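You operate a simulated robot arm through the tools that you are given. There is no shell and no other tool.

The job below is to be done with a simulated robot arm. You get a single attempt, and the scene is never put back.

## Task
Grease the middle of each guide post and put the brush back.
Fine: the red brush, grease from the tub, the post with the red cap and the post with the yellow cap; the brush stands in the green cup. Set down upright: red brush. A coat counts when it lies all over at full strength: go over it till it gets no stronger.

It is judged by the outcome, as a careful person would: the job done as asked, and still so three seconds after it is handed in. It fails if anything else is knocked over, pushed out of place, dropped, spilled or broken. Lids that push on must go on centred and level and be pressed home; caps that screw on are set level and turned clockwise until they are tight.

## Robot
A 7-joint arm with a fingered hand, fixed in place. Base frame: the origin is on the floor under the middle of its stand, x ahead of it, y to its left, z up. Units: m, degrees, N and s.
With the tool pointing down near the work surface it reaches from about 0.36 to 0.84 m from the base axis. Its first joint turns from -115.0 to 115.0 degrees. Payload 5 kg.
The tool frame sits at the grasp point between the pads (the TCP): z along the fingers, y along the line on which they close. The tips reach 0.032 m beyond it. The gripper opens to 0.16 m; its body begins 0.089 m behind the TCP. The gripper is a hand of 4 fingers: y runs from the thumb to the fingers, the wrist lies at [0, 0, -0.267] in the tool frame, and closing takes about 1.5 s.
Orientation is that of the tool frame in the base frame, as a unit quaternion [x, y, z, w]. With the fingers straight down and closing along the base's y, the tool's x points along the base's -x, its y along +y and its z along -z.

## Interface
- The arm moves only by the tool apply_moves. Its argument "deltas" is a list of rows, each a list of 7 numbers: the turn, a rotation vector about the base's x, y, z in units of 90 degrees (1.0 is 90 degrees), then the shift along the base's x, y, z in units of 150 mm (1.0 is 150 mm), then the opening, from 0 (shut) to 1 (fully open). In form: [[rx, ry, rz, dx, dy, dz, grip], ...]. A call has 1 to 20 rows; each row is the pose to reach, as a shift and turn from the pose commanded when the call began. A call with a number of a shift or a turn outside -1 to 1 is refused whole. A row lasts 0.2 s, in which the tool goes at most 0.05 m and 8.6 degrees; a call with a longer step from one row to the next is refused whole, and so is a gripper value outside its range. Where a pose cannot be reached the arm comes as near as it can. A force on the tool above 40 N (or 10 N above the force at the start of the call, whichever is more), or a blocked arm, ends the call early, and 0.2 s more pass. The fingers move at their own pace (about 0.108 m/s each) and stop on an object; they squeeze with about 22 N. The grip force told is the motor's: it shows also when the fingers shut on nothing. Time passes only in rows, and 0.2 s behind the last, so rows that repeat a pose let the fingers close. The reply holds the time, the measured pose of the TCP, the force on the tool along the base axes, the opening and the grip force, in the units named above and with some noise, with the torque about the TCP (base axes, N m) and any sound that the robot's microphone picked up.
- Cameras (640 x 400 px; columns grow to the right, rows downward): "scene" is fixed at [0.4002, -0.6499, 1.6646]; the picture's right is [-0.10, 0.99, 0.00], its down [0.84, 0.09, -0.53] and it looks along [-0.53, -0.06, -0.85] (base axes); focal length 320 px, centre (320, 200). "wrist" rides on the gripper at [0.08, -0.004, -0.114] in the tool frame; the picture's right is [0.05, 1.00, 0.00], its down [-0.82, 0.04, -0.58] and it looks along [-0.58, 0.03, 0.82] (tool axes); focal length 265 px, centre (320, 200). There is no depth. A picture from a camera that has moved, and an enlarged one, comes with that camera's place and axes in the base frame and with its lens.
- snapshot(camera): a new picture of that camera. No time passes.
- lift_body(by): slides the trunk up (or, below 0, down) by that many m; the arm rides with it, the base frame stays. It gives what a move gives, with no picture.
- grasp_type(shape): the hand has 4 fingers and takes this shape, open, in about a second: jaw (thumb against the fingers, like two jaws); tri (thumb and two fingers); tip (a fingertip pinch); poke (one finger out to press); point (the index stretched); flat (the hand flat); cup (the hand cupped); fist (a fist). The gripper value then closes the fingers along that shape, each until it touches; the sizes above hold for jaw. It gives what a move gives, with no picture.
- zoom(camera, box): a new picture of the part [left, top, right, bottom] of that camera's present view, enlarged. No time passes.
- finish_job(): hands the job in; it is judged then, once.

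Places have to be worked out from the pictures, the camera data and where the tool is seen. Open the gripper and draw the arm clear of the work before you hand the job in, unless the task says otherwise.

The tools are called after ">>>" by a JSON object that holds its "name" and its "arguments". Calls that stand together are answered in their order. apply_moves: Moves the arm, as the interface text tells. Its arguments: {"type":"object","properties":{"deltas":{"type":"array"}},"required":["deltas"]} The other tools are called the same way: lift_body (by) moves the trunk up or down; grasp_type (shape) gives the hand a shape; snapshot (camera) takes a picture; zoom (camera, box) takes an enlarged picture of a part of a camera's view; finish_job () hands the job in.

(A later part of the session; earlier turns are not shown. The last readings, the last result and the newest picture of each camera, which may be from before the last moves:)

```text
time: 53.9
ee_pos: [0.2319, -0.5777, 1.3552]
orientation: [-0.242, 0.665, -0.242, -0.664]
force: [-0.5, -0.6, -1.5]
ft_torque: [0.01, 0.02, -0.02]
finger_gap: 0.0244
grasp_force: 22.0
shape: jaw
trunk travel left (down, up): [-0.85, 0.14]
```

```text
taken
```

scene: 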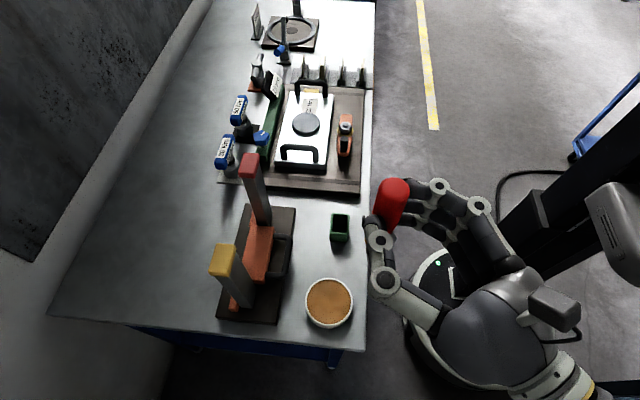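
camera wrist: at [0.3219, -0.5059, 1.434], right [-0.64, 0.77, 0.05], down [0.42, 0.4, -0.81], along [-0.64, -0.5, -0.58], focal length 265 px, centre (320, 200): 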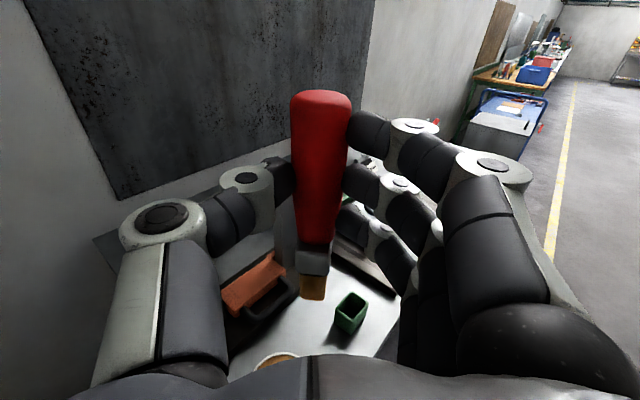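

The brush is unchanged in the hand. I'll pitch the hand to point down (brush turning horizontal, away from the posts) while lowering 100 mm in this free area.

>>> {"name": "apply_moves", "arguments": {"deltas": [[0.053, -0.064, 0, 0, 0, -0.06, 0], [0.107, -0.128, 0, 0, 0, -0.12, 0], [0.16, -0.193, 0, 0, 0, -0.18, 0], [0.213, -0.257, 0, 0, 0, -0.24, 0], [0.267, -0.321, 0, 0, 0, -0.3, 0], [0.32, -0.385, 0, 0, 0, -0.36, 0], [0.373, -0.449, 0, 0, 0, -0.42, 0], [0.427, -0.513, 0, 0, 0, -0.48, 0], [0.48, -0.578, 0, 0, 0, -0.54, 0], [0.533, -0.642, 0, 0, 0, -0.6, 0], [0.587, -0.706, 0, 0, 0, -0.66, 0], [0.64, -0.77, 0, 0, 0, -0.67, 0], [0.64, -0.77, 0, 0, 0, -0.67, 0]]}}

>>> {"name": "snapshot", "arguments": {"camera": "wrist"}}

>>> {"name": "snapshot", "arguments": {"camera": "scene"}}

```text
time: 56.7
ee_pos: [0.2332, -0.5756, 1.2535]
orientation: [-0.341, 0.94, -0.002, 0.004]
force: [-0.3, 0.1, -0.8]
ft_torque: [-0.05, 0.04, 0.0]
finger_gap: 0.024
grasp_force: 21.8
shape: jaw
trunk travel left (down, up): [-0.85, 0.14]
```

```text
taken
camera wrist: at [0.1732, -0.6301, 1.3666], right [-0.68, 0.73, 0.0], down [0.6, 0.55, 0.58], along [0.43, 0.39, -0.81], focal length 265 px, centre (320, 200)
```

wrist: 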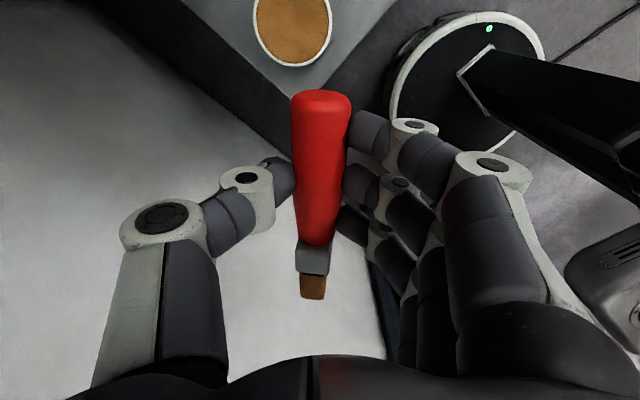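

```text
taken
```

scene: 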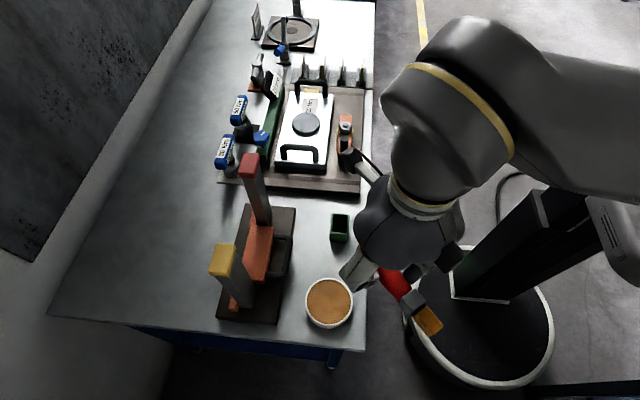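

The brush is now horizontal and still firmly held. I'll yaw the hand clockwise about 130° so the brush points toward -y, toward the posts.

>>> {"name": "apply_moves", "arguments": {"deltas": [[0, 0, -0.09, 0, 0, 0, 0], [0, 0, -0.18, 0, 0, 0, 0], [0, 0, -0.27, 0, 0, 0, 0], [0, 0, -0.36, 0, 0, 0, 0], [0, 0, -0.45, 0, 0, 0, 0], [0, 0, -0.54, 0, 0, 0, 0], [0, 0, -0.63, 0, 0, 0, 0], [0, 0, -0.72, 0, 0, 0, 0], [0, 0, -0.81, 0, 0, 0, 0], [0, 0, -0.9, 0, 0, 0, 0], [0, 0, -0.9, 0, 0, 0, 0]]}}

>>> {"name": "apply_moves", "arguments": {"deltas": [[0, 0, -0.09, 0, 0, 0, 0], [0, 0, -0.18, 0, 0, 0, 0], [0, 0, -0.27, 0, 0, 0, 0], [0, 0, -0.36, 0, 0, 0, 0], [0, 0, -0.45, 0, 0, 0, 0], [0, 0, -0.544, 0, 0, 0, 0], [0, 0, -0.544, 0, 0, 0, 0]]}}

>>> {"name": "snapshot", "arguments": {"camera": "wrist"}}

>>> {"name": "snapshot", "arguments": {"camera": "scene"}}

```text
time: 59.1
ee_pos: [0.2304, -0.5763, 1.2533]
orientation: [0.353, 0.936, -0.003, 0.001]
force: [0.2, -0.4, -1.8]
ft_torque: [0.03, 0.06, -0.02]
finger_gap: 0.024
grasp_force: 21.8
shape: jaw
trunk travel left (down, up): [-0.85, 0.14]
```

```text
time: 60.7
ee_pos: [0.2319, -0.5767, 1.2531]
orientation: [0.708, 0.706, -0.003, -0.001]
force: [0.0, 0.8, -0.2]
ft_torque: [0.0, -0.04, -0.01]
finger_gap: 0.0241
grasp_force: 22.2
shape: jaw
trunk travel left (down, up): [-0.85, 0.14]
```

```text
taken
camera wrist: at [0.2289, -0.4947, 1.3665], right [1.0, 0.05, 0.0], down [0.04, -0.81, 0.58], along [0.02, -0.58, -0.81], focal length 265 px, centre (320, 200)
```

wrist: 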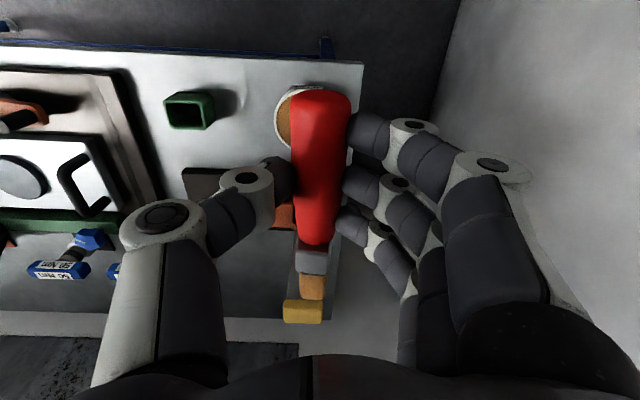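

```text
taken
```

scene: 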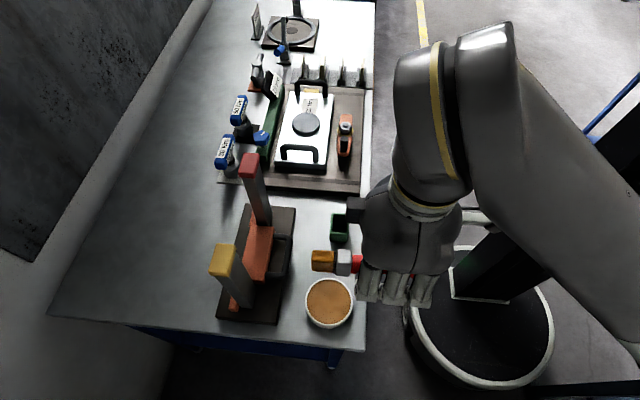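

The brush now points at the posts along -y. I'll zoom in to calibrate where the bristle tip is relative to the TCP.

>>> {"name": "zoom", "arguments": {"camera": "scene", "box": [280, 220, 400, 310]}}

>>> {"name": "zoom", "arguments": {"camera": "wrist", "box": [250, 200, 390, 340]}}

```text
4.44 times, centred on (340, 265) of scene
camera zoom: at [0.4002, -0.6499, 1.6646], right [-0.1, 0.99, 0.0], down [0.84, 0.09, -0.53], along [-0.53, -0.06, -0.85], focal length 1424 px, centre (231, -89)
```

zoom: 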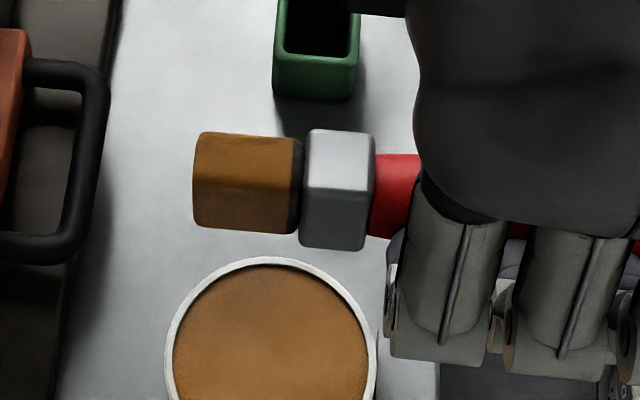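

```text
2.86 times, centred on (320, 270) of wrist
camera zoom: at [0.2289, -0.4947, 1.3665], right [1.0, 0.05, 0.0], down [0.04, -0.81, 0.58], along [0.02, -0.58, -0.81], focal length 758 px, centre (320, 0)
```

zoom: 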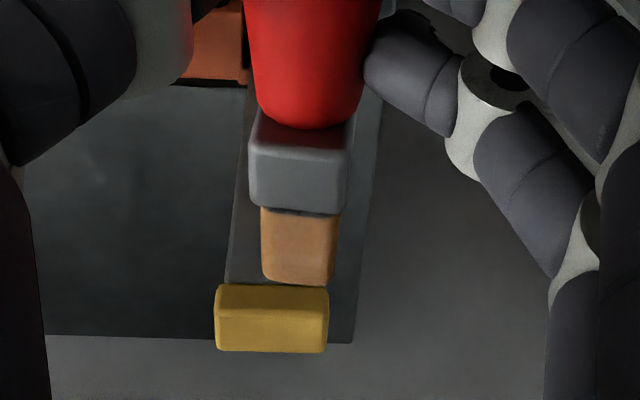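

The bristle block is about 20×27 mm, with its end 104 mm from the TCP; the yellow post's +y face should be near y -0.82. I'll lower the brush to mid-post height and bring it about 2 cm short of that face.

>>> {"name": "apply_moves", "arguments": {"deltas": [[0, 0, 0, -0.04, 0, -0.25, 0], [0, 0, 0, -0.08, 0, -0.5, 0], [0, 0, 0, -0.11, 0, -0.75, 0], [0, 0, 0, -0.11, 0, -1.0, 0], [0, 0, 0, -0.11, 0, -1.0, 0]]}}

>>> {"name": "apply_moves", "arguments": {"deltas": [[0, 0, 0, 0, 0, -0.16, 0], [0, 0, 0, 0, -0.1, -0.32, 0], [0, 0, 0, 0, -0.3, -0.32, 0], [0, 0, 0, 0, -0.5, -0.32, 0], [0, 0, 0, 0, -0.7, -0.32, 0], [0, 0, 0, 0, -0.79, -0.32, 0], [0, 0, 0, 0, -0.79, -0.32, 0]]}}

>>> {"name": "snapshot", "arguments": {"camera": "wrist"}}

>>> {"name": "zoom", "arguments": {"camera": "scene", "box": [190, 200, 350, 340]}}

```text
time: 61.9
ee_pos: [0.2141, -0.5764, 1.1017]
orientation: [0.708, 0.706, -0.003, 0.0]
force: [0.3, 0.2, -1.9]
ft_torque: [0.06, 0.0, -0.02]
finger_gap: 0.0239
grasp_force: 22.1
shape: jaw
trunk travel left (down, up): [-0.85, 0.14]
```

```text
time: 63.5
ee_pos: [0.1829, -0.6449, 1.0665]
orientation: [0.708, 0.706, -0.003, 0.0]
force: [-0.2, -0.6, -0.8]
ft_torque: [0.05, 0.02, -0.02]
finger_gap: 0.0239
grasp_force: 22.1
shape: jaw
out of reach, approached as far as the arm can: row 3, 4, 5, 6, 7
trunk travel left (down, up): [-0.85, 0.14]
```

```text
taken
camera wrist: at [0.1784, -0.5626, 1.1805], right [1.0, 0.05, 0.0], down [0.04, -0.81, 0.58], along [0.03, -0.58, -0.81], focal length 265 px, centre (320, 200)
```

wrist: 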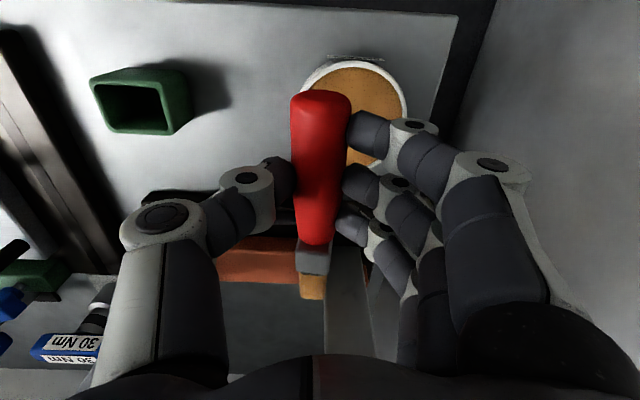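

```text
2.86 times, centred on (270, 270) of scene
camera zoom: at [0.4002, -0.6499, 1.6646], right [-0.1, 0.99, 0.0], down [0.84, 0.09, -0.53], along [-0.53, -0.06, -0.85], focal length 916 px, centre (463, 0)
```

zoom: 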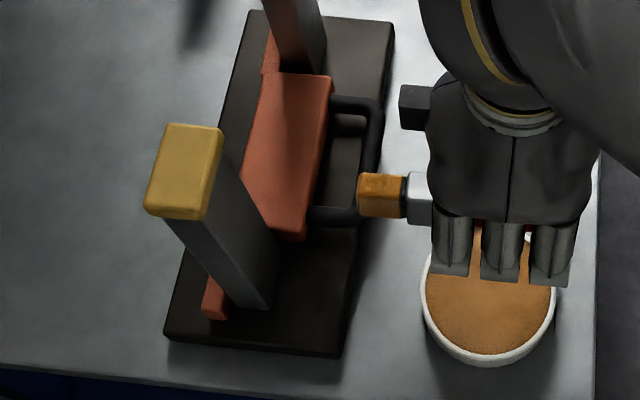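

The arm flagged out of reach at r≈0.67 m for this hand yaw, stopping with the tip still clear of everything. I'll look at the arm's posture to choose a better one.

>>> {"name": "snapshot", "arguments": {"camera": "scene"}}

```text
taken
```

scene: 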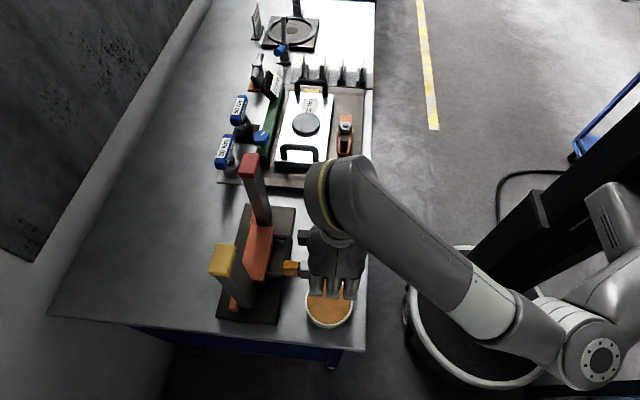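

The elbow is out at the +x side, and being higher relative to the shoulder seems to free the arm. I'll raise the hand 150 mm, lower the trunk by the same, and retry the approach.

>>> {"name": "apply_moves", "arguments": {"deltas": [[0, 0, 0, 0, 0.1, 0.25, 0], [0, 0, 0, 0, 0.1, 0.5, 0], [0, 0, 0, 0, 0.1, 0.75, 0], [0, 0, 0, 0, 0.1, 1.0, 0], [0, 0, 0, 0, 0.1, 1.0, 0]]}}

>>> {"name": "lift_body", "arguments": {"by": -0.15}}

>>> {"name": "apply_moves", "arguments": {"deltas": [[0, 0, 0, 0.1, 0, 0, 0], [0, 0, 0, 0.2, -0.1, 0, 0], [0, 0, 0, 0.2, -0.2, 0, 0], [0, 0, 0, 0.2, -0.3, 0, 0], [0, 0, 0, 0.2, -0.4, 0, 0], [0, 0, 0, 0.2, -0.4, 0, 0]]}}

>>> {"name": "snapshot", "arguments": {"camera": "scene"}}

```text
time: 64.7
ee_pos: [0.1843, -0.6288, 1.2174]
orientation: [0.708, 0.706, -0.003, -0.001]
force: [-0.2, 0.0, -0.8]
ft_torque: [0.02, -0.01, 0.04]
finger_gap: 0.0242
grasp_force: 21.8
shape: jaw
trunk travel left (down, up): [-0.85, 0.14]
```

```text
time: 66.5
ee_pos: [0.1832, -0.6283, 1.0678]
orientation: [0.708, 0.706, -0.002, 0.0]
force: [-0.6, -0.1, -0.1]
ft_torque: [0.02, 0.01, -0.03]
finger_gap: 0.0241
grasp_force: 21.9
shape: jaw
trunk travel left (down, up): [-0.7, 0.29]
```

```text
time: 67.8
ee_pos: [0.1872, -0.6443, 1.0619]
orientation: [0.707, 0.707, -0.004, 0.0]
force: [-0.3, 0.2, -1.0]
ft_torque: [0.05, -0.03, 0.03]
finger_gap: 0.024
grasp_force: 21.7
shape: jaw
out of reach, approached as far as the arm can: row 2, 3, 4, 5, 6
trunk travel left (down, up): [-0.7, 0.29]
```

```text
taken
```

scene: 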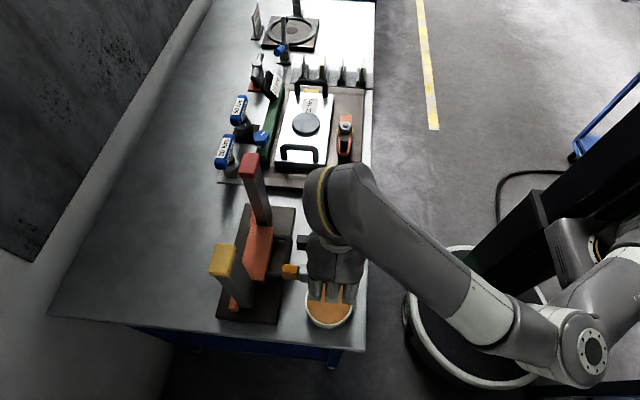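

The limit is the same at both trunk heights, so it's the hand's yaw that strains the wrist. I'll back off and yaw +45° so the brush points diagonally (+x, -y), then test reach again.

>>> {"name": "apply_moves", "arguments": {"deltas": [[0, 0, 0, 0, 0.2, 0, 0], [0, 0, 0.09, 0, 0.3, 0.1, 0], [0, 0, 0.18, 0, 0.3, 0.2, 0], [0, 0, 0.27, 0, 0.3, 0.3, 0], [0, 0, 0.36, 0, 0.3, 0.4, 0], [0, 0, 0.45, 0, 0.3, 0.4, 0], [0, 0, 0.5, 0, 0.3, 0.4, 0], [0, 0, 0.5, 0, 0.3, 0.4, 0]]}}

>>> {"name": "apply_moves", "arguments": {"deltas": [[0, 0, 0, -0.2, -0.1, 0, 0], [0, 0, 0, -0.4, -0.2, 0, 0], [0, 0, 0, -0.5, -0.4, 0, 0], [0, 0, 0, -0.5, -0.6, 0, 0], [0, 0, 0, -0.5, -0.8, 0, 0], [0, 0, 0, -0.5, -0.8, 0, 0]]}}

>>> {"name": "snapshot", "arguments": {"camera": "scene"}}

```text
time: 69.7
ee_pos: [0.1879, -0.6014, 1.1208]
orientation: [0.385, 0.923, -0.002, 0.001]
force: [0.0, 0.1, -0.9]
ft_torque: [0.0, 0.03, 0.02]
finger_gap: 0.0239
grasp_force: 22.3
shape: jaw
trunk travel left (down, up): [-0.7, 0.29]
```

```text
time: 71.0
ee_pos: [0.1147, -0.7196, 1.1215]
orientation: [0.384, 0.923, -0.002, 0.002]
force: [-0.3, 0.1, -1.1]
ft_torque: [0.03, 0.01, 0.02]
finger_gap: 0.0236
grasp_force: 21.8
shape: jaw
trunk travel left (down, up): [-0.7, 0.29]
```

```text
taken
```

scene: 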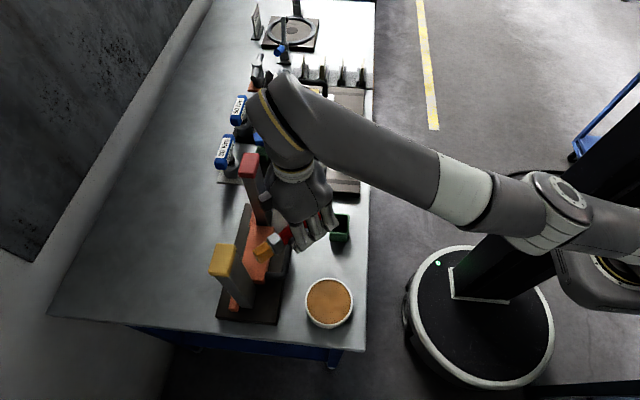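

With the diagonal yaw the arm reaches fine; the tip is now near (0.188, -0.793, 1.097), by the yellow post's corner. I'll lower to mid-post height in front of the yellow post's +y face.

>>> {"name": "apply_moves", "arguments": {"deltas": [[0, 0, 0, 0.08, 0.05, -0.12, 0], [0, 0, 0, 0.16, 0.05, -0.25, 0], [0, 0, 0, 0.17, 0.05, -0.38, 0], [0, 0, 0, 0.17, 0.05, -0.447, 0], [0, 0, 0, 0.17, 0.05, -0.447, 0]]}}

>>> {"name": "snapshot", "arguments": {"camera": "wrist"}}

>>> {"name": "zoom", "arguments": {"camera": "scene", "box": [200, 190, 320, 330]}}

```text
time: 72.2
ee_pos: [0.1376, -0.7115, 1.0537]
orientation: [0.385, 0.923, -0.003, 0.001]
force: [0.5, 0.1, -1.4]
ft_torque: [0.01, 0.0, 0.01]
finger_gap: 0.0238
grasp_force: 22.6
shape: jaw
trunk travel left (down, up): [-0.7, 0.29]
```

```text
taken
camera wrist: at [0.0794, -0.6569, 1.1671], right [0.67, 0.74, 0.0], down [0.6, -0.55, 0.58], along [0.43, -0.39, -0.81], focal length 265 px, centre (320, 200)
```

wrist: 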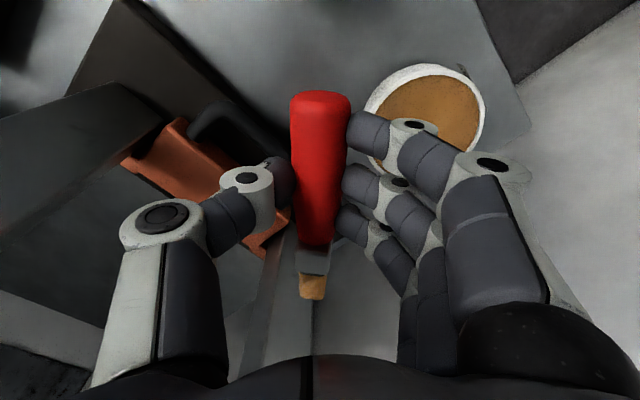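

```text
2.86 times, centred on (260, 260) of scene
camera zoom: at [0.4002, -0.6499, 1.6646], right [-0.1, 0.99, 0.0], down [0.84, 0.09, -0.53], along [-0.53, -0.06, -0.85], focal length 916 px, centre (491, 29)
```

zoom: 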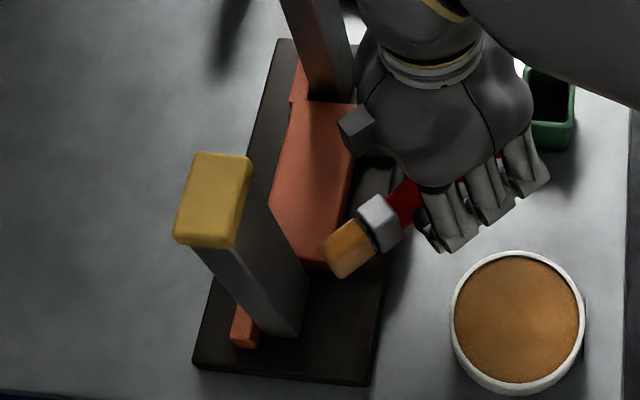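

The tip should be near (0.211, -0.785, 1.029), about 3 cm from the face. I'll approach along -y in small steps and watch for contact.

>>> {"name": "apply_moves", "arguments": {"deltas": [[0, 0, 0, 0, -0.08, 0, 0], [0, 0, 0, 0, -0.15, 0, 0], [0, 0, 0, 0, -0.18, 0, 0], [0, 0, 0, 0, -0.2, 0, 0], [0, 0, 0, 0, -0.2, 0, 0]]}}

>>> {"name": "zoom", "arguments": {"camera": "wrist", "box": [230, 210, 390, 370]}}

>>> {"name": "zoom", "arguments": {"camera": "scene", "box": [210, 220, 310, 320]}}

```text
time: 73.5
ee_pos: [0.138, -0.7409, 1.0548]
orientation: [0.384, 0.923, -0.002, 0.001]
force: [-1.8, 9.5, -0.7]
ft_torque: [0.12, 0.03, 0.51]
finger_gap: 0.0238
grasp_force: 21.3
shape: jaw
trunk travel left (down, up): [-0.7, 0.29]
```

```text
2.50 times, centred on (310, 290) of wrist
camera zoom: at [0.0788, -0.6861, 1.1679], right [0.67, 0.74, 0.0], down [0.6, -0.55, 0.58], along [0.43, -0.39, -0.81], focal length 664 px, centre (345, -25)
```

zoom: 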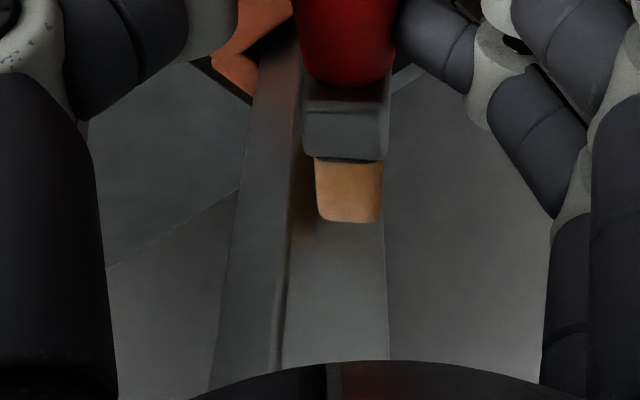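

```text
4.00 times, centred on (260, 270) of scene
camera zoom: at [0.4002, -0.6499, 1.6646], right [-0.1, 0.99, 0.0], down [0.84, 0.09, -0.53], along [-0.53, -0.06, -0.85], focal length 1282 px, centre (560, -80)
```

zoom: 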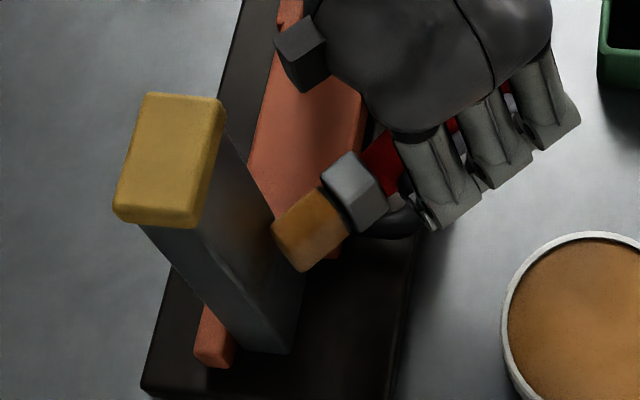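

Contact is made (9.5 N) and a faint brown tint appears on the post by the bristles, so greasing works. I'll ease off 3 mm and sweep the +y face side to side at several heights.

>>> {"name": "apply_moves", "arguments": {"deltas": [[0, 0, 0, -0.07, 0.025, 0, 0], [0, 0, 0, -0.13, 0.025, 0, 0], [0, 0, 0, 0, 0.025, 0, 0], [0, 0, 0, 0.14, 0.025, 0, 0], [0, 0, 0, 0.14, 0.025, 0.1, 0], [0, 0, 0, 0, 0.025, 0.1, 0], [0, 0, 0, -0.13, 0.025, 0.1, 0], [0, 0, 0, -0.13, 0.025, 0.2, 0], [0, 0, 0, 0, 0.025, 0.2, 0], [0, 0, 0, 0.14, 0.025, 0.2, 0], [0, 0, 0, 0.14, 0.025, 0.05, 0], [0, 0, 0, 0.14, 0.025, -0.1, 0], [0, 0, 0, 0, 0.025, -0.1, 0], [0, 0, 0, -0.13, 0.025, -0.1, 0], [0, 0, 0, -0.13, 0.025, -0.2, 0], [0, 0, 0, 0, 0.025, -0.2, 0], [0, 0, 0, 0.14, 0.025, -0.2, 0], [0, 0, 0, 0.14, 0.025, -0.1, 0], [0, 0, 0, 0, 0.025, 0, 0], [0, 0, 0, 0, 0.025, 0, 0]]}}

>>> {"name": "zoom", "arguments": {"camera": "wrist", "box": [230, 210, 390, 370]}}

>>> {"name": "zoom", "arguments": {"camera": "scene", "box": [210, 220, 310, 320]}}

```text
time: 77.7
ee_pos: [0.1383, -0.7393, 1.055]
orientation: [0.384, 0.923, -0.002, 0.001]
force: [0.0, 0.0, 0.7]
ft_torque: [0.03, -0.01, 0.0]
finger_gap: 0.0153
grasp_force: 21.9
shape: jaw
out of reach, approached as far as the arm can: row 10
trunk travel left (down, up): [-0.7, 0.29]
```

```text
2.50 times, centred on (310, 290) of wrist
camera zoom: at [0.0791, -0.6838, 1.1679], right [0.67, 0.74, 0.0], down [0.6, -0.55, 0.58], along [0.43, -0.39, -0.81], focal length 664 px, centre (345, -25)
```

zoom: 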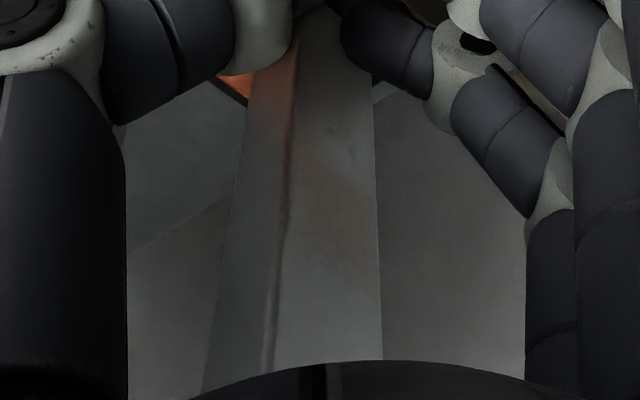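

```text
4.00 times, centred on (260, 270) of scene
camera zoom: at [0.4002, -0.6499, 1.6646], right [-0.1, 0.99, 0.0], down [0.84, 0.09, -0.53], along [-0.53, -0.06, -0.85], focal length 1282 px, centre (560, -80)
```

zoom: 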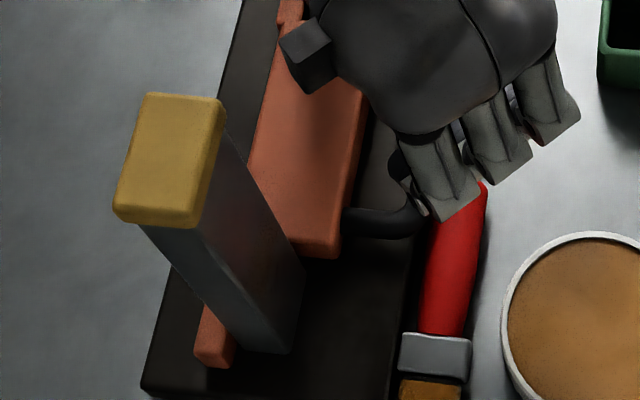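

The brush has slipped out of alignment during the sweep: it now appears at an angle below the fingers. I'll check the views before doing anything.

>>> {"name": "snapshot", "arguments": {"camera": "scene"}}

>>> {"name": "snapshot", "arguments": {"camera": "wrist"}}

>>> {"name": "zoom", "arguments": {"camera": "scene", "box": [270, 230, 370, 350]}}

```text
taken
```

scene: 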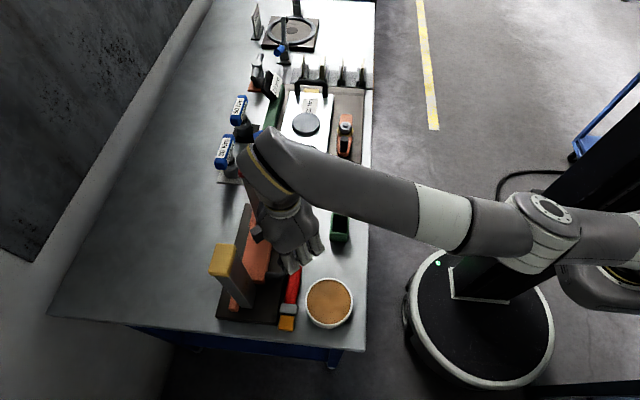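

```text
taken
camera wrist: at [0.0791, -0.6838, 1.1679], right [0.67, 0.74, 0.0], down [0.6, -0.55, 0.58], along [0.43, -0.39, -0.81], focal length 265 px, centre (320, 200)
```

wrist: 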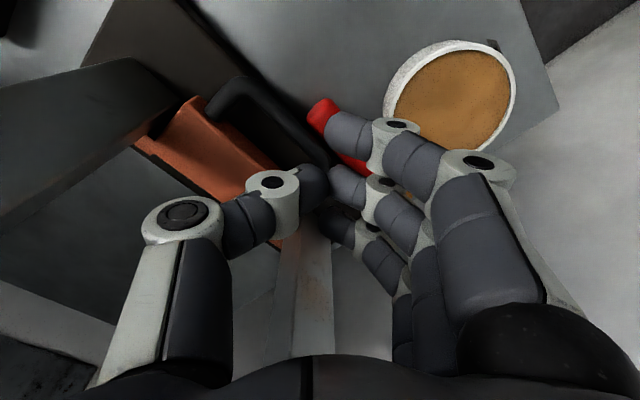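

```text
3.33 times, centred on (320, 290) of scene
camera zoom: at [0.4002, -0.6499, 1.6646], right [-0.1, 0.99, 0.0], down [0.84, 0.09, -0.53], along [-0.53, -0.06, -0.85], focal length 1068 px, centre (320, -100)
```

zoom: 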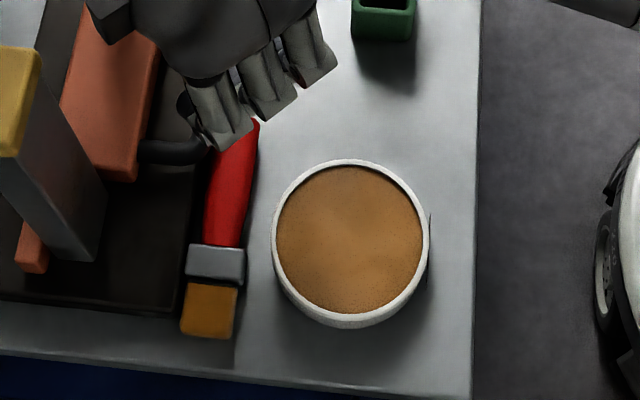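

The brush is lying flat on the table beside the plate (handle end near (0.13, -0.73), bristles toward +x); it likely caught the post's edge. Nothing else moved. I'll raise the hand straight up and look carefully.

>>> {"name": "apply_moves", "arguments": {"deltas": [[0, 0, 0, 0, 0.1, 0.2, 0], [0, 0, 0, 0, 0.2, 0.4, 0], [0, 0, 0, 0, 0.3, 0.6, 0], [0, 0, 0, 0, 0.4, 0.8, 0.3], [0, 0, 0, 0, 0.4, 1.0, 0.6], [0, 0, 0, 0, 0.4, 1.0, 0.6]]}}

>>> {"name": "snapshot", "arguments": {"camera": "wrist"}}

>>> {"name": "zoom", "arguments": {"camera": "scene", "box": [190, 200, 370, 350]}}

```text
time: 79.0
ee_pos: [0.1375, -0.6787, 1.2044]
orientation: [0.384, 0.923, -0.002, 0.001]
force: [0.3, -1.1, 0.0]
ft_torque: [0.0, -0.02, 0.0]
finger_gap: 0.0956
grasp_force: 0.1
shape: jaw
trunk travel left (down, up): [-0.7, 0.29]
```

```text
taken
camera wrist: at [0.0795, -0.6236, 1.318], right [0.67, 0.74, 0.0], down [0.6, -0.55, 0.58], along [0.43, -0.39, -0.81], focal length 265 px, centre (320, 200)
```

wrist: 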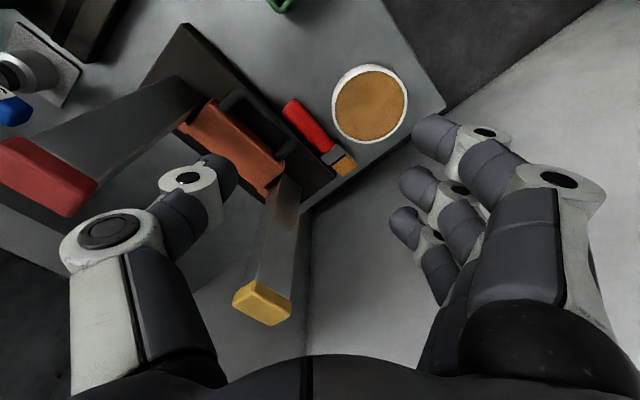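

```text
2.67 times, centred on (280, 275) of scene
camera zoom: at [0.4002, -0.6499, 1.6646], right [-0.1, 0.99, 0.0], down [0.84, 0.09, -0.53], along [-0.53, -0.06, -0.85], focal length 855 px, centre (427, 0)
```

zoom: 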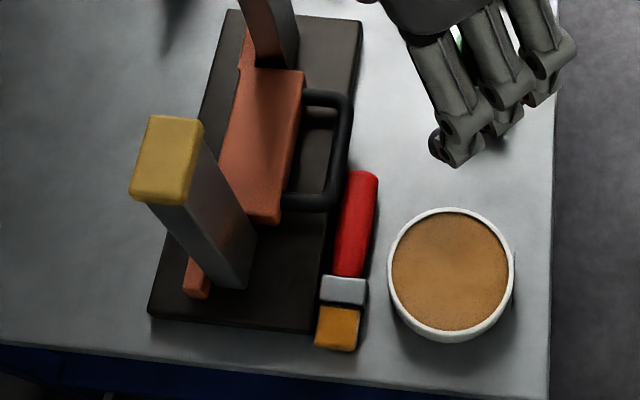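

The brush lies in the narrow lane between the plate and the tub. I need a close look to plan the pickup, so I'll lower the open hand a bit over it for a better view.

>>> {"name": "apply_moves", "arguments": {"deltas": [[0, 0, 0, 0.1, 0.15, 0, 0.6], [0, 0, 0, 0.2, 0.3, 0, 0.6], [0, 0, 0.08, 0.2, 0.3, -0.1, 0.6], [0, 0, 0.16, 0.2, 0.3, -0.2, 0.6], [0, 0, 0.24, 0.2, 0.3, -0.2, 0.6], [0, 0, 0.32, 0.2, 0.3, -0.2, 0.6], [0, 0, 0.4, 0.2, 0.3, -0.2, 0.6], [0, 0, 0.48, 0.2, 0.3, -0.2, 0.6], [0, 0, 0.5, 0.2, 0.3, -0.2, 0.6]]}}

>>> {"name": "snapshot", "arguments": {"camera": "wrist"}}

```text
time: 81.0
ee_pos: [0.167, -0.6339, 1.1745]
orientation: [0.003, 1.0, -0.001, 0.002]
force: [0.3, -0.1, -0.3]
ft_torque: [-0.01, 0.02, -0.03]
finger_gap: 0.0956
grasp_force: 0.1
shape: jaw
trunk travel left (down, up): [-0.7, 0.29]
```

```text
taken
camera wrist: at [0.0878, -0.6367, 1.2878], right [-0.05, 1.0, 0.0], down [0.81, 0.04, 0.58], along [0.58, 0.02, -0.81], focal length 265 px, centre (320, 200)
```

wrist: 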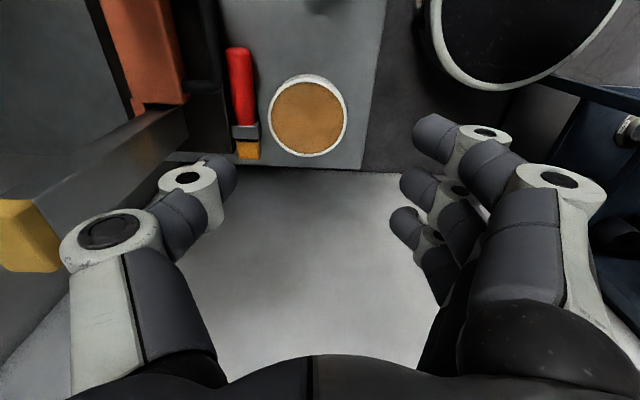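

Zooming in on the brush from this viewpoint to measure the gaps on both sides.

>>> {"name": "zoom", "arguments": {"camera": "wrist", "box": [190, 20, 360, 180]}}

>>> {"name": "zoom", "arguments": {"camera": "scene", "box": [250, 240, 350, 340]}}

```text
2.50 times, centred on (275, 100) of wrist
camera zoom: at [0.0878, -0.6367, 1.2878], right [-0.05, 1.0, 0.0], down [0.81, 0.04, 0.58], along [0.58, 0.02, -0.81], focal length 664 px, centre (432, 450)
```

zoom: 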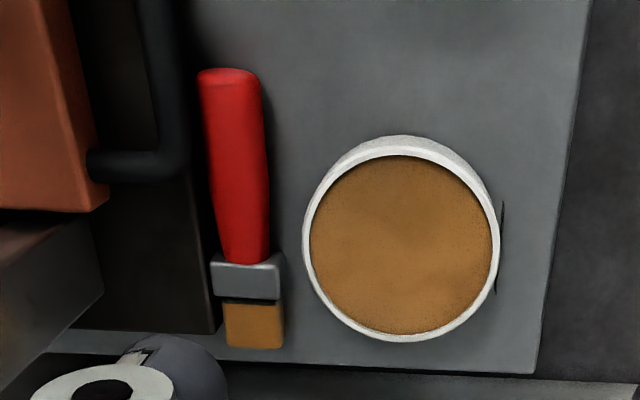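

```text
4.00 times, centred on (300, 290) of scene
camera zoom: at [0.4002, -0.6499, 1.6646], right [-0.1, 0.99, 0.0], down [0.84, 0.09, -0.53], along [-0.53, -0.06, -0.85], focal length 1282 px, centre (400, -160)
```

zoom: 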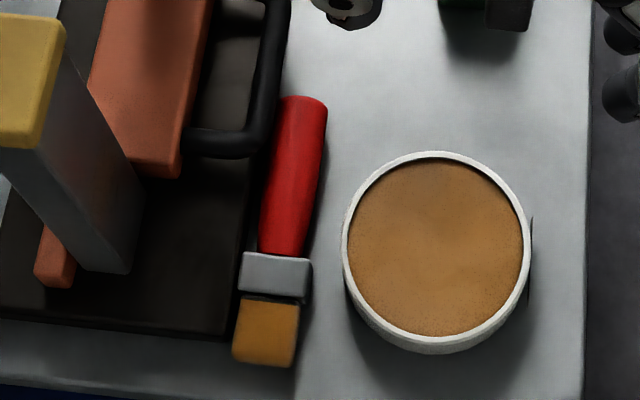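

The ferrule rests against the plate edge and only about 2 cm separates the handle from the tub, so a straddling grip won't fit here. I'll try the "poke" shape to nudge the brush along -x into open table space.

>>> {"name": "grasp_type", "arguments": {"shape": "poke"}}

>>> {"name": "snapshot", "arguments": {"camera": "wrist"}}

>>> {"name": "zoom", "arguments": {"camera": "scene", "box": [260, 160, 400, 300]}}

```text
time: 82.0
ee_pos: [0.168, -0.6335, 1.1742]
orientation: [0.002, 1.0, -0.002, 0.002]
force: [-0.1, 0.2, -0.4]
ft_torque: [0.01, -0.02, -0.02]
finger_gap: 0.0
grasp_force: 0.1
shape: poke
trunk travel left (down, up): [-0.7, 0.29]
```

```text
taken
camera wrist: at [0.0878, -0.6366, 1.2877], right [-0.05, 1.0, 0.0], down [0.81, 0.04, 0.58], along [0.58, 0.02, -0.81], focal length 265 px, centre (320, 200)
```

wrist: 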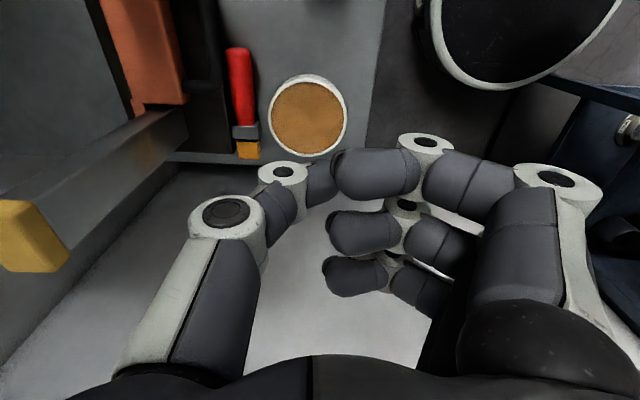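

```text
2.86 times, centred on (330, 230) of scene
camera zoom: at [0.4002, -0.6499, 1.6646], right [-0.1, 0.99, 0.0], down [0.84, 0.09, -0.53], along [-0.53, -0.06, -0.85], focal length 916 px, centre (291, 114)
```

zoom: 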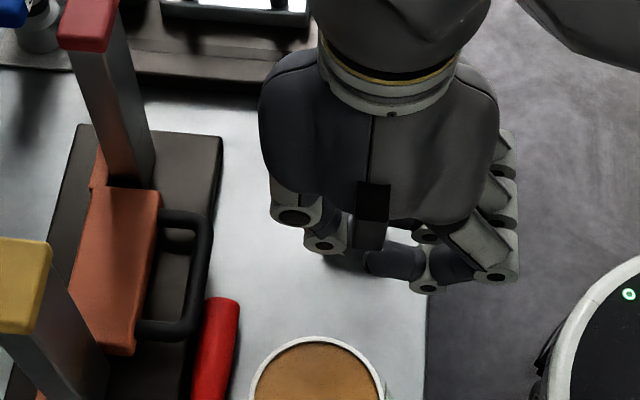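

"Poke" keeps all the fingers curled in this view. I'll check the "point" shape.

>>> {"name": "grasp_type", "arguments": {"shape": "point"}}

>>> {"name": "snapshot", "arguments": {"camera": "wrist"}}

>>> {"name": "zoom", "arguments": {"camera": "scene", "box": [260, 160, 400, 300]}}

```text
time: 82.8
ee_pos: [0.1684, -0.6332, 1.1739]
orientation: [0.003, 1.0, -0.001, 0.002]
force: [-0.3, 0.8, 1.1]
ft_torque: [0.01, -0.03, -0.03]
finger_gap: 0.1525
grasp_force: 0.1
shape: point
trunk travel left (down, up): [-0.7, 0.29]
```

```text
taken
camera wrist: at [0.0878, -0.6365, 1.2877], right [-0.05, 1.0, 0.0], down [0.81, 0.04, 0.58], along [0.58, 0.02, -0.81], focal length 265 px, centre (320, 200)
```

wrist: 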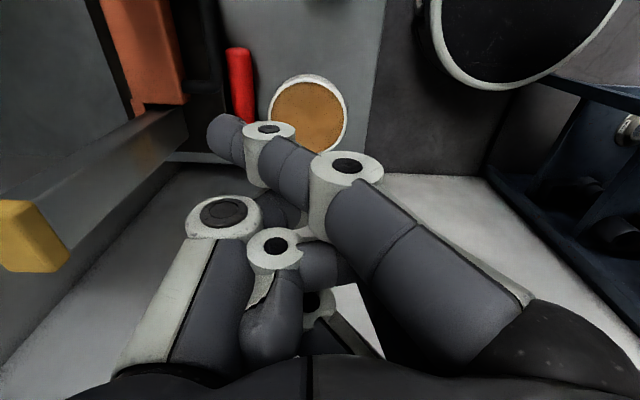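

```text
2.86 times, centred on (330, 230) of scene
camera zoom: at [0.4002, -0.6499, 1.6646], right [-0.1, 0.99, 0.0], down [0.84, 0.09, -0.53], along [-0.53, -0.06, -0.85], focal length 916 px, centre (291, 114)
```

zoom: 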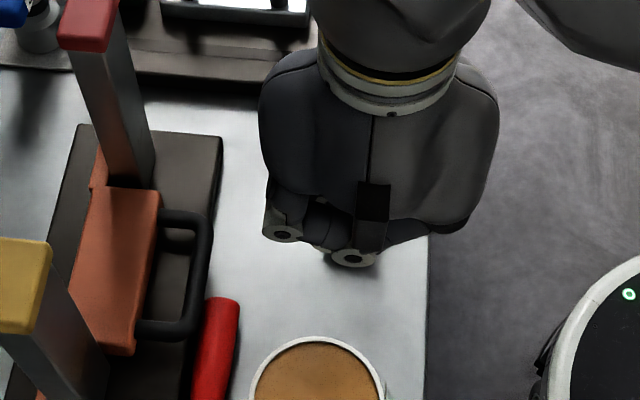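

The index leads slightly in "point", lower than the curled fingers, so I could press on the brush from above and drag it out of the lane. First I'll calibrate the fingertip height on free table between the cup and tub, starting by moving above it.

>>> {"name": "apply_moves", "arguments": {"deltas": [[0, 0, 0, -0.2, -0.05, -0.2, 1], [0, 0, 0, -0.4, -0.15, -0.4, 1], [0, 0, 0, -0.4, -0.15, -0.7, 1], [0, 0, 0, -0.4, -0.15, -1.0, 1], [0, 0, 0, -0.4, -0.15, -1.0, 1]]}}

>>> {"name": "snapshot", "arguments": {"camera": "wrist"}}

>>> {"name": "zoom", "arguments": {"camera": "scene", "box": [250, 160, 390, 300]}}

```text
time: 84.0
ee_pos: [0.1067, -0.6559, 1.0234]
orientation: [0.002, 1.0, -0.002, 0.002]
force: [0.4, 0.9, 0.6]
ft_torque: [0.02, -0.01, -0.03]
finger_gap: 0.1526
grasp_force: 0.1
shape: point
trunk travel left (down, up): [-0.7, 0.29]
```

```text
taken
camera wrist: at [0.027, -0.658, 1.1375], right [-0.05, 1.0, 0.0], down [0.81, 0.04, 0.58], along [0.58, 0.02, -0.81], focal length 265 px, centre (320, 200)
```

wrist: 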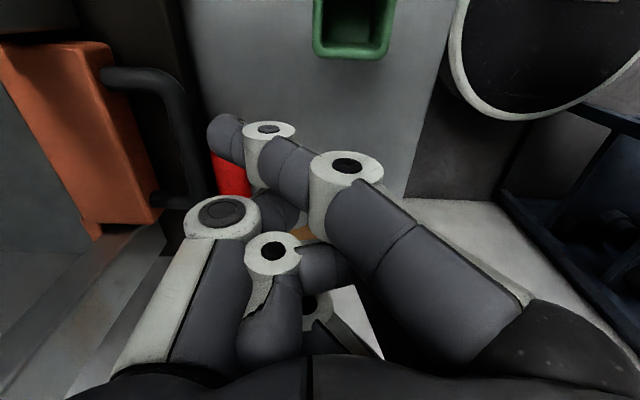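

```text
2.86 times, centred on (320, 230) of scene
camera zoom: at [0.4002, -0.6499, 1.6646], right [-0.1, 0.99, 0.0], down [0.84, 0.09, -0.53], along [-0.53, -0.06, -0.85], focal length 916 px, centre (320, 114)
```

zoom: 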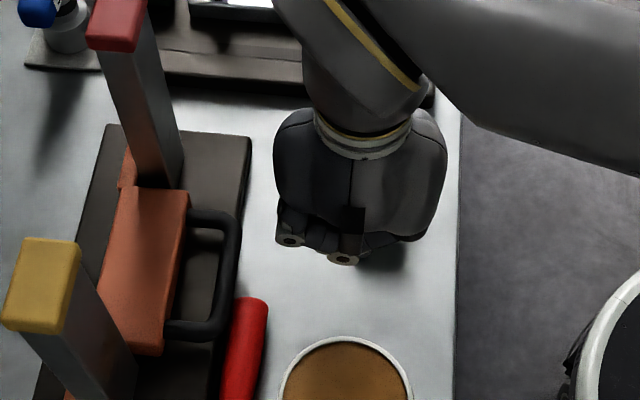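

The area below is clear. I'll lower to about 3 cm above the table and then step down gently until I feel contact.

>>> {"name": "apply_moves", "arguments": {"deltas": [[0, 0, 0, 0, 0, -0.2, 1], [0, 0, 0, 0, 0, -0.4, 1], [0, 0, 0, 0, 0, -0.55, 1], [0, 0, 0, 0, 0, -0.6, 1], [0, 0, 0, 0, 0, -0.6, 1]]}}

>>> {"name": "apply_moves", "arguments": {"deltas": [[0, 0, 0, 0, 0, -0.02, 1], [0, 0, 0, 0, 0, -0.04, 1], [0, 0, 0, 0, 0, -0.06, 1], [0, 0, 0, 0, 0, -0.08, 1]]}}

>>> {"name": "snapshot", "arguments": {"camera": "wrist"}}

```text
time: 85.2
ee_pos: [0.1068, -0.6564, 0.9341]
orientation: [0.002, 1.0, -0.002, 0.001]
force: [0.0, -0.2, -0.4]
ft_torque: [-0.03, -0.02, 0.01]
finger_gap: 0.1523
grasp_force: 0.1
shape: point
trunk travel left (down, up): [-0.7, 0.29]
```

```text
time: 86.2
ee_pos: [0.1084, -0.6549, 0.9222]
orientation: [0.001, 1.0, -0.003, 0.002]
force: [-0.2, -0.2, 0.7]
ft_torque: [-0.01, 0.0, 0.0]
finger_gap: 0.1521
grasp_force: 0.1
shape: point
trunk travel left (down, up): [-0.7, 0.29]
```

```text
taken
camera wrist: at [0.0276, -0.6587, 1.0359], right [-0.05, 1.0, 0.0], down [0.81, 0.04, 0.58], along [0.58, 0.02, -0.81], focal length 265 px, centre (320, 200)
```

wrist: 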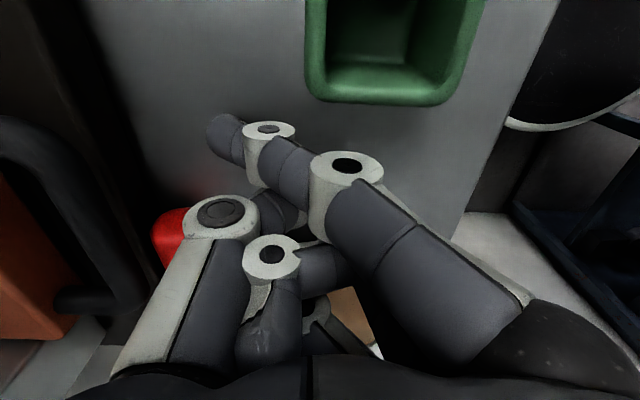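

No contact yet at TCP z 0.922. I'll continue down in 2 mm steps.

>>> {"name": "apply_moves", "arguments": {"deltas": [[0, 0, 0, 0, 0, -0.015, 1], [0, 0, 0, 0, 0, -0.03, 1], [0, 0, 0, 0, 0, -0.045, 1], [0, 0, 0, 0, 0, -0.06, 1], [0, 0, 0, 0, 0, -0.075, 1]]}}

```text
time: 87.5
ee_pos: [0.1076, -0.6564, 0.914]
orientation: [0.001, 1.0, -0.005, 0.002]
force: [-0.3, -8.6, 33.1]
ft_torque: [-0.01, 0.13, -0.04]
finger_gap: 0.1522
grasp_force: 0.1
shape: point
trunk travel left (down, up): [-0.7, 0.29]
```

Contact came directly below the TCP, so the thumb tip is actually the lowest part, not the index. I'll lift off right away.

>>> {"name": "apply_moves", "arguments": {"deltas": [[0, 0, 0, 0, 0, 0.1, 1], [0, 0, 0, 0, 0, 0.3, 1], [0, 0, 0, 0, 0, 0.5, 1], [0, 0, 0, 0, 0, 0.8, 1], [0, 0, 0, 0, 0, 0.8, 1]]}}

>>> {"name": "snapshot", "arguments": {"camera": "scene"}}

```text
time: 88.7
ee_pos: [0.1083, -0.656, 1.0306]
orientation: [0.002, 1.0, -0.002, 0.001]
force: [0.8, 0.6, -0.4]
ft_torque: [-0.03, 0.01, -0.01]
finger_gap: 0.152
grasp_force: 0.0
shape: point
trunk travel left (down, up): [-0.7, 0.29]
```

```text
taken
```

scene: 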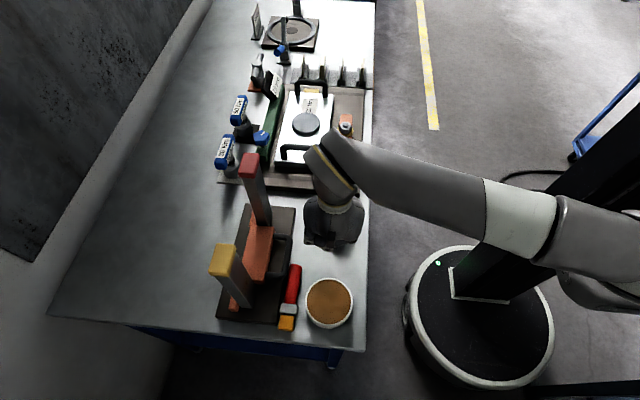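

I now suspect that in "poke" the thumb is the digit that sticks out (its lower joint was well below the curled fingers). I'll switch to it here and zoom to confirm where its tip is.

>>> {"name": "grasp_type", "arguments": {"shape": "poke"}}

>>> {"name": "zoom", "arguments": {"camera": "wrist", "box": [180, 90, 460, 320]}}

>>> {"name": "zoom", "arguments": {"camera": "scene", "box": [280, 180, 380, 280]}}

```text
time: 89.5
ee_pos: [0.1074, -0.6561, 1.0304]
orientation: [0.002, 1.0, -0.002, 0.002]
force: [0.9, -0.1, -0.4]
ft_torque: [-0.01, -0.04, -0.03]
finger_gap: 0.0001
grasp_force: 0.2
shape: poke
trunk travel left (down, up): [-0.7, 0.29]
```

```text
1.74 times, centred on (320, 205) of wrist
camera zoom: at [0.028, -0.6584, 1.1444], right [-0.05, 1.0, 0.0], down [0.81, 0.04, 0.58], along [0.58, 0.02, -0.81], focal length 462 px, centre (320, 191)
```

zoom: 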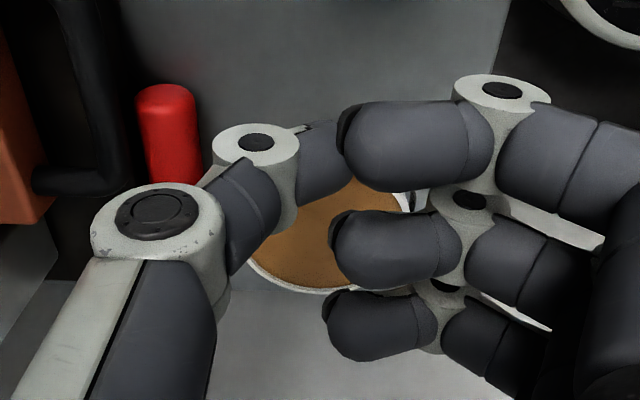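

```text
4.00 times, centred on (330, 230) of scene
camera zoom: at [0.4002, -0.6499, 1.6646], right [-0.1, 0.99, 0.0], down [0.84, 0.09, -0.53], along [-0.53, -0.06, -0.85], focal length 1282 px, centre (280, 80)
```

zoom: 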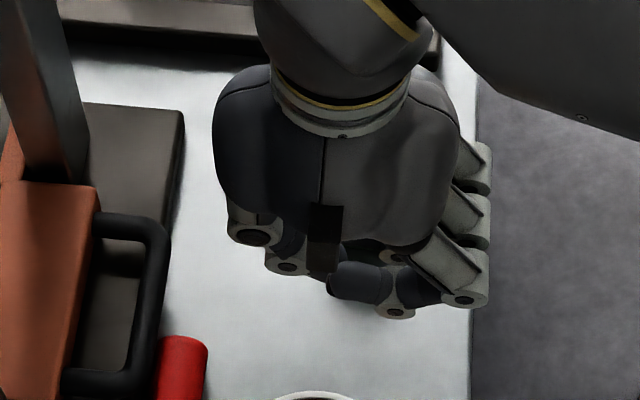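

In "poke" the thumb's last segment is the low part, about 5 cm below the curled fingers, lying along the closing direction. I'll yaw the hand +90° so the thumb tip points toward -x, and test whether this yaw reaches.

>>> {"name": "apply_moves", "arguments": {"deltas": [[0, 0, 0.09, 0, 0, 0.1, 1], [0, 0, 0.18, 0.1, 0, 0.2, 1], [0, 0, 0.27, 0.2, 0, 0.3, 1], [0, 0, 0.36, 0.3, 0, 0.3, 1], [0, 0, 0.45, 0.4, 0, 0.3, 1], [0, 0, 0.54, 0.5, 0, 0.3, 1], [0, 0, 0.63, 0.6, 0, 0.3, 1], [0, 0, 0.72, 0.7, 0, 0.3, 1], [0, 0, 0.81, 0.8, 0, 0.3, 1], [0, 0, 0.9, 0.9, 0, 0.3, 1], [0, 0, 0.98, 1.0, 0, 0.3, 1], [0, 0, 0.98, 1.0, 0, 0.3, 1]]}}

>>> {"name": "snapshot", "arguments": {"camera": "wrist"}}

>>> {"name": "snapshot", "arguments": {"camera": "scene"}}

```text
time: 92.2
ee_pos: [0.2573, -0.6566, 1.0762]
orientation: [-0.695, 0.719, 0.0, 0.003]
force: [-0.6, -0.5, -0.8]
ft_torque: [-0.02, 0.0, 0.01]
finger_gap: 0.0
grasp_force: 0.0
shape: poke
trunk travel left (down, up): [-0.7, 0.29]
```

```text
taken
camera wrist: at [0.2595, -0.7365, 1.1894], right [-1.0, -0.02, 0.0], down [-0.02, 0.81, 0.58], along [-0.01, 0.58, -0.81], focal length 265 px, centre (320, 200)
```

wrist: 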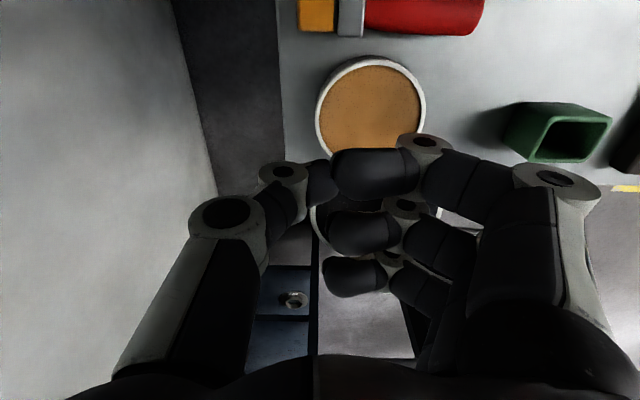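

```text
taken
```

scene: 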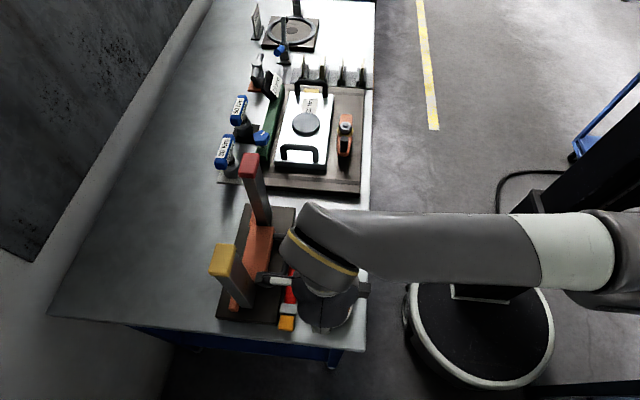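

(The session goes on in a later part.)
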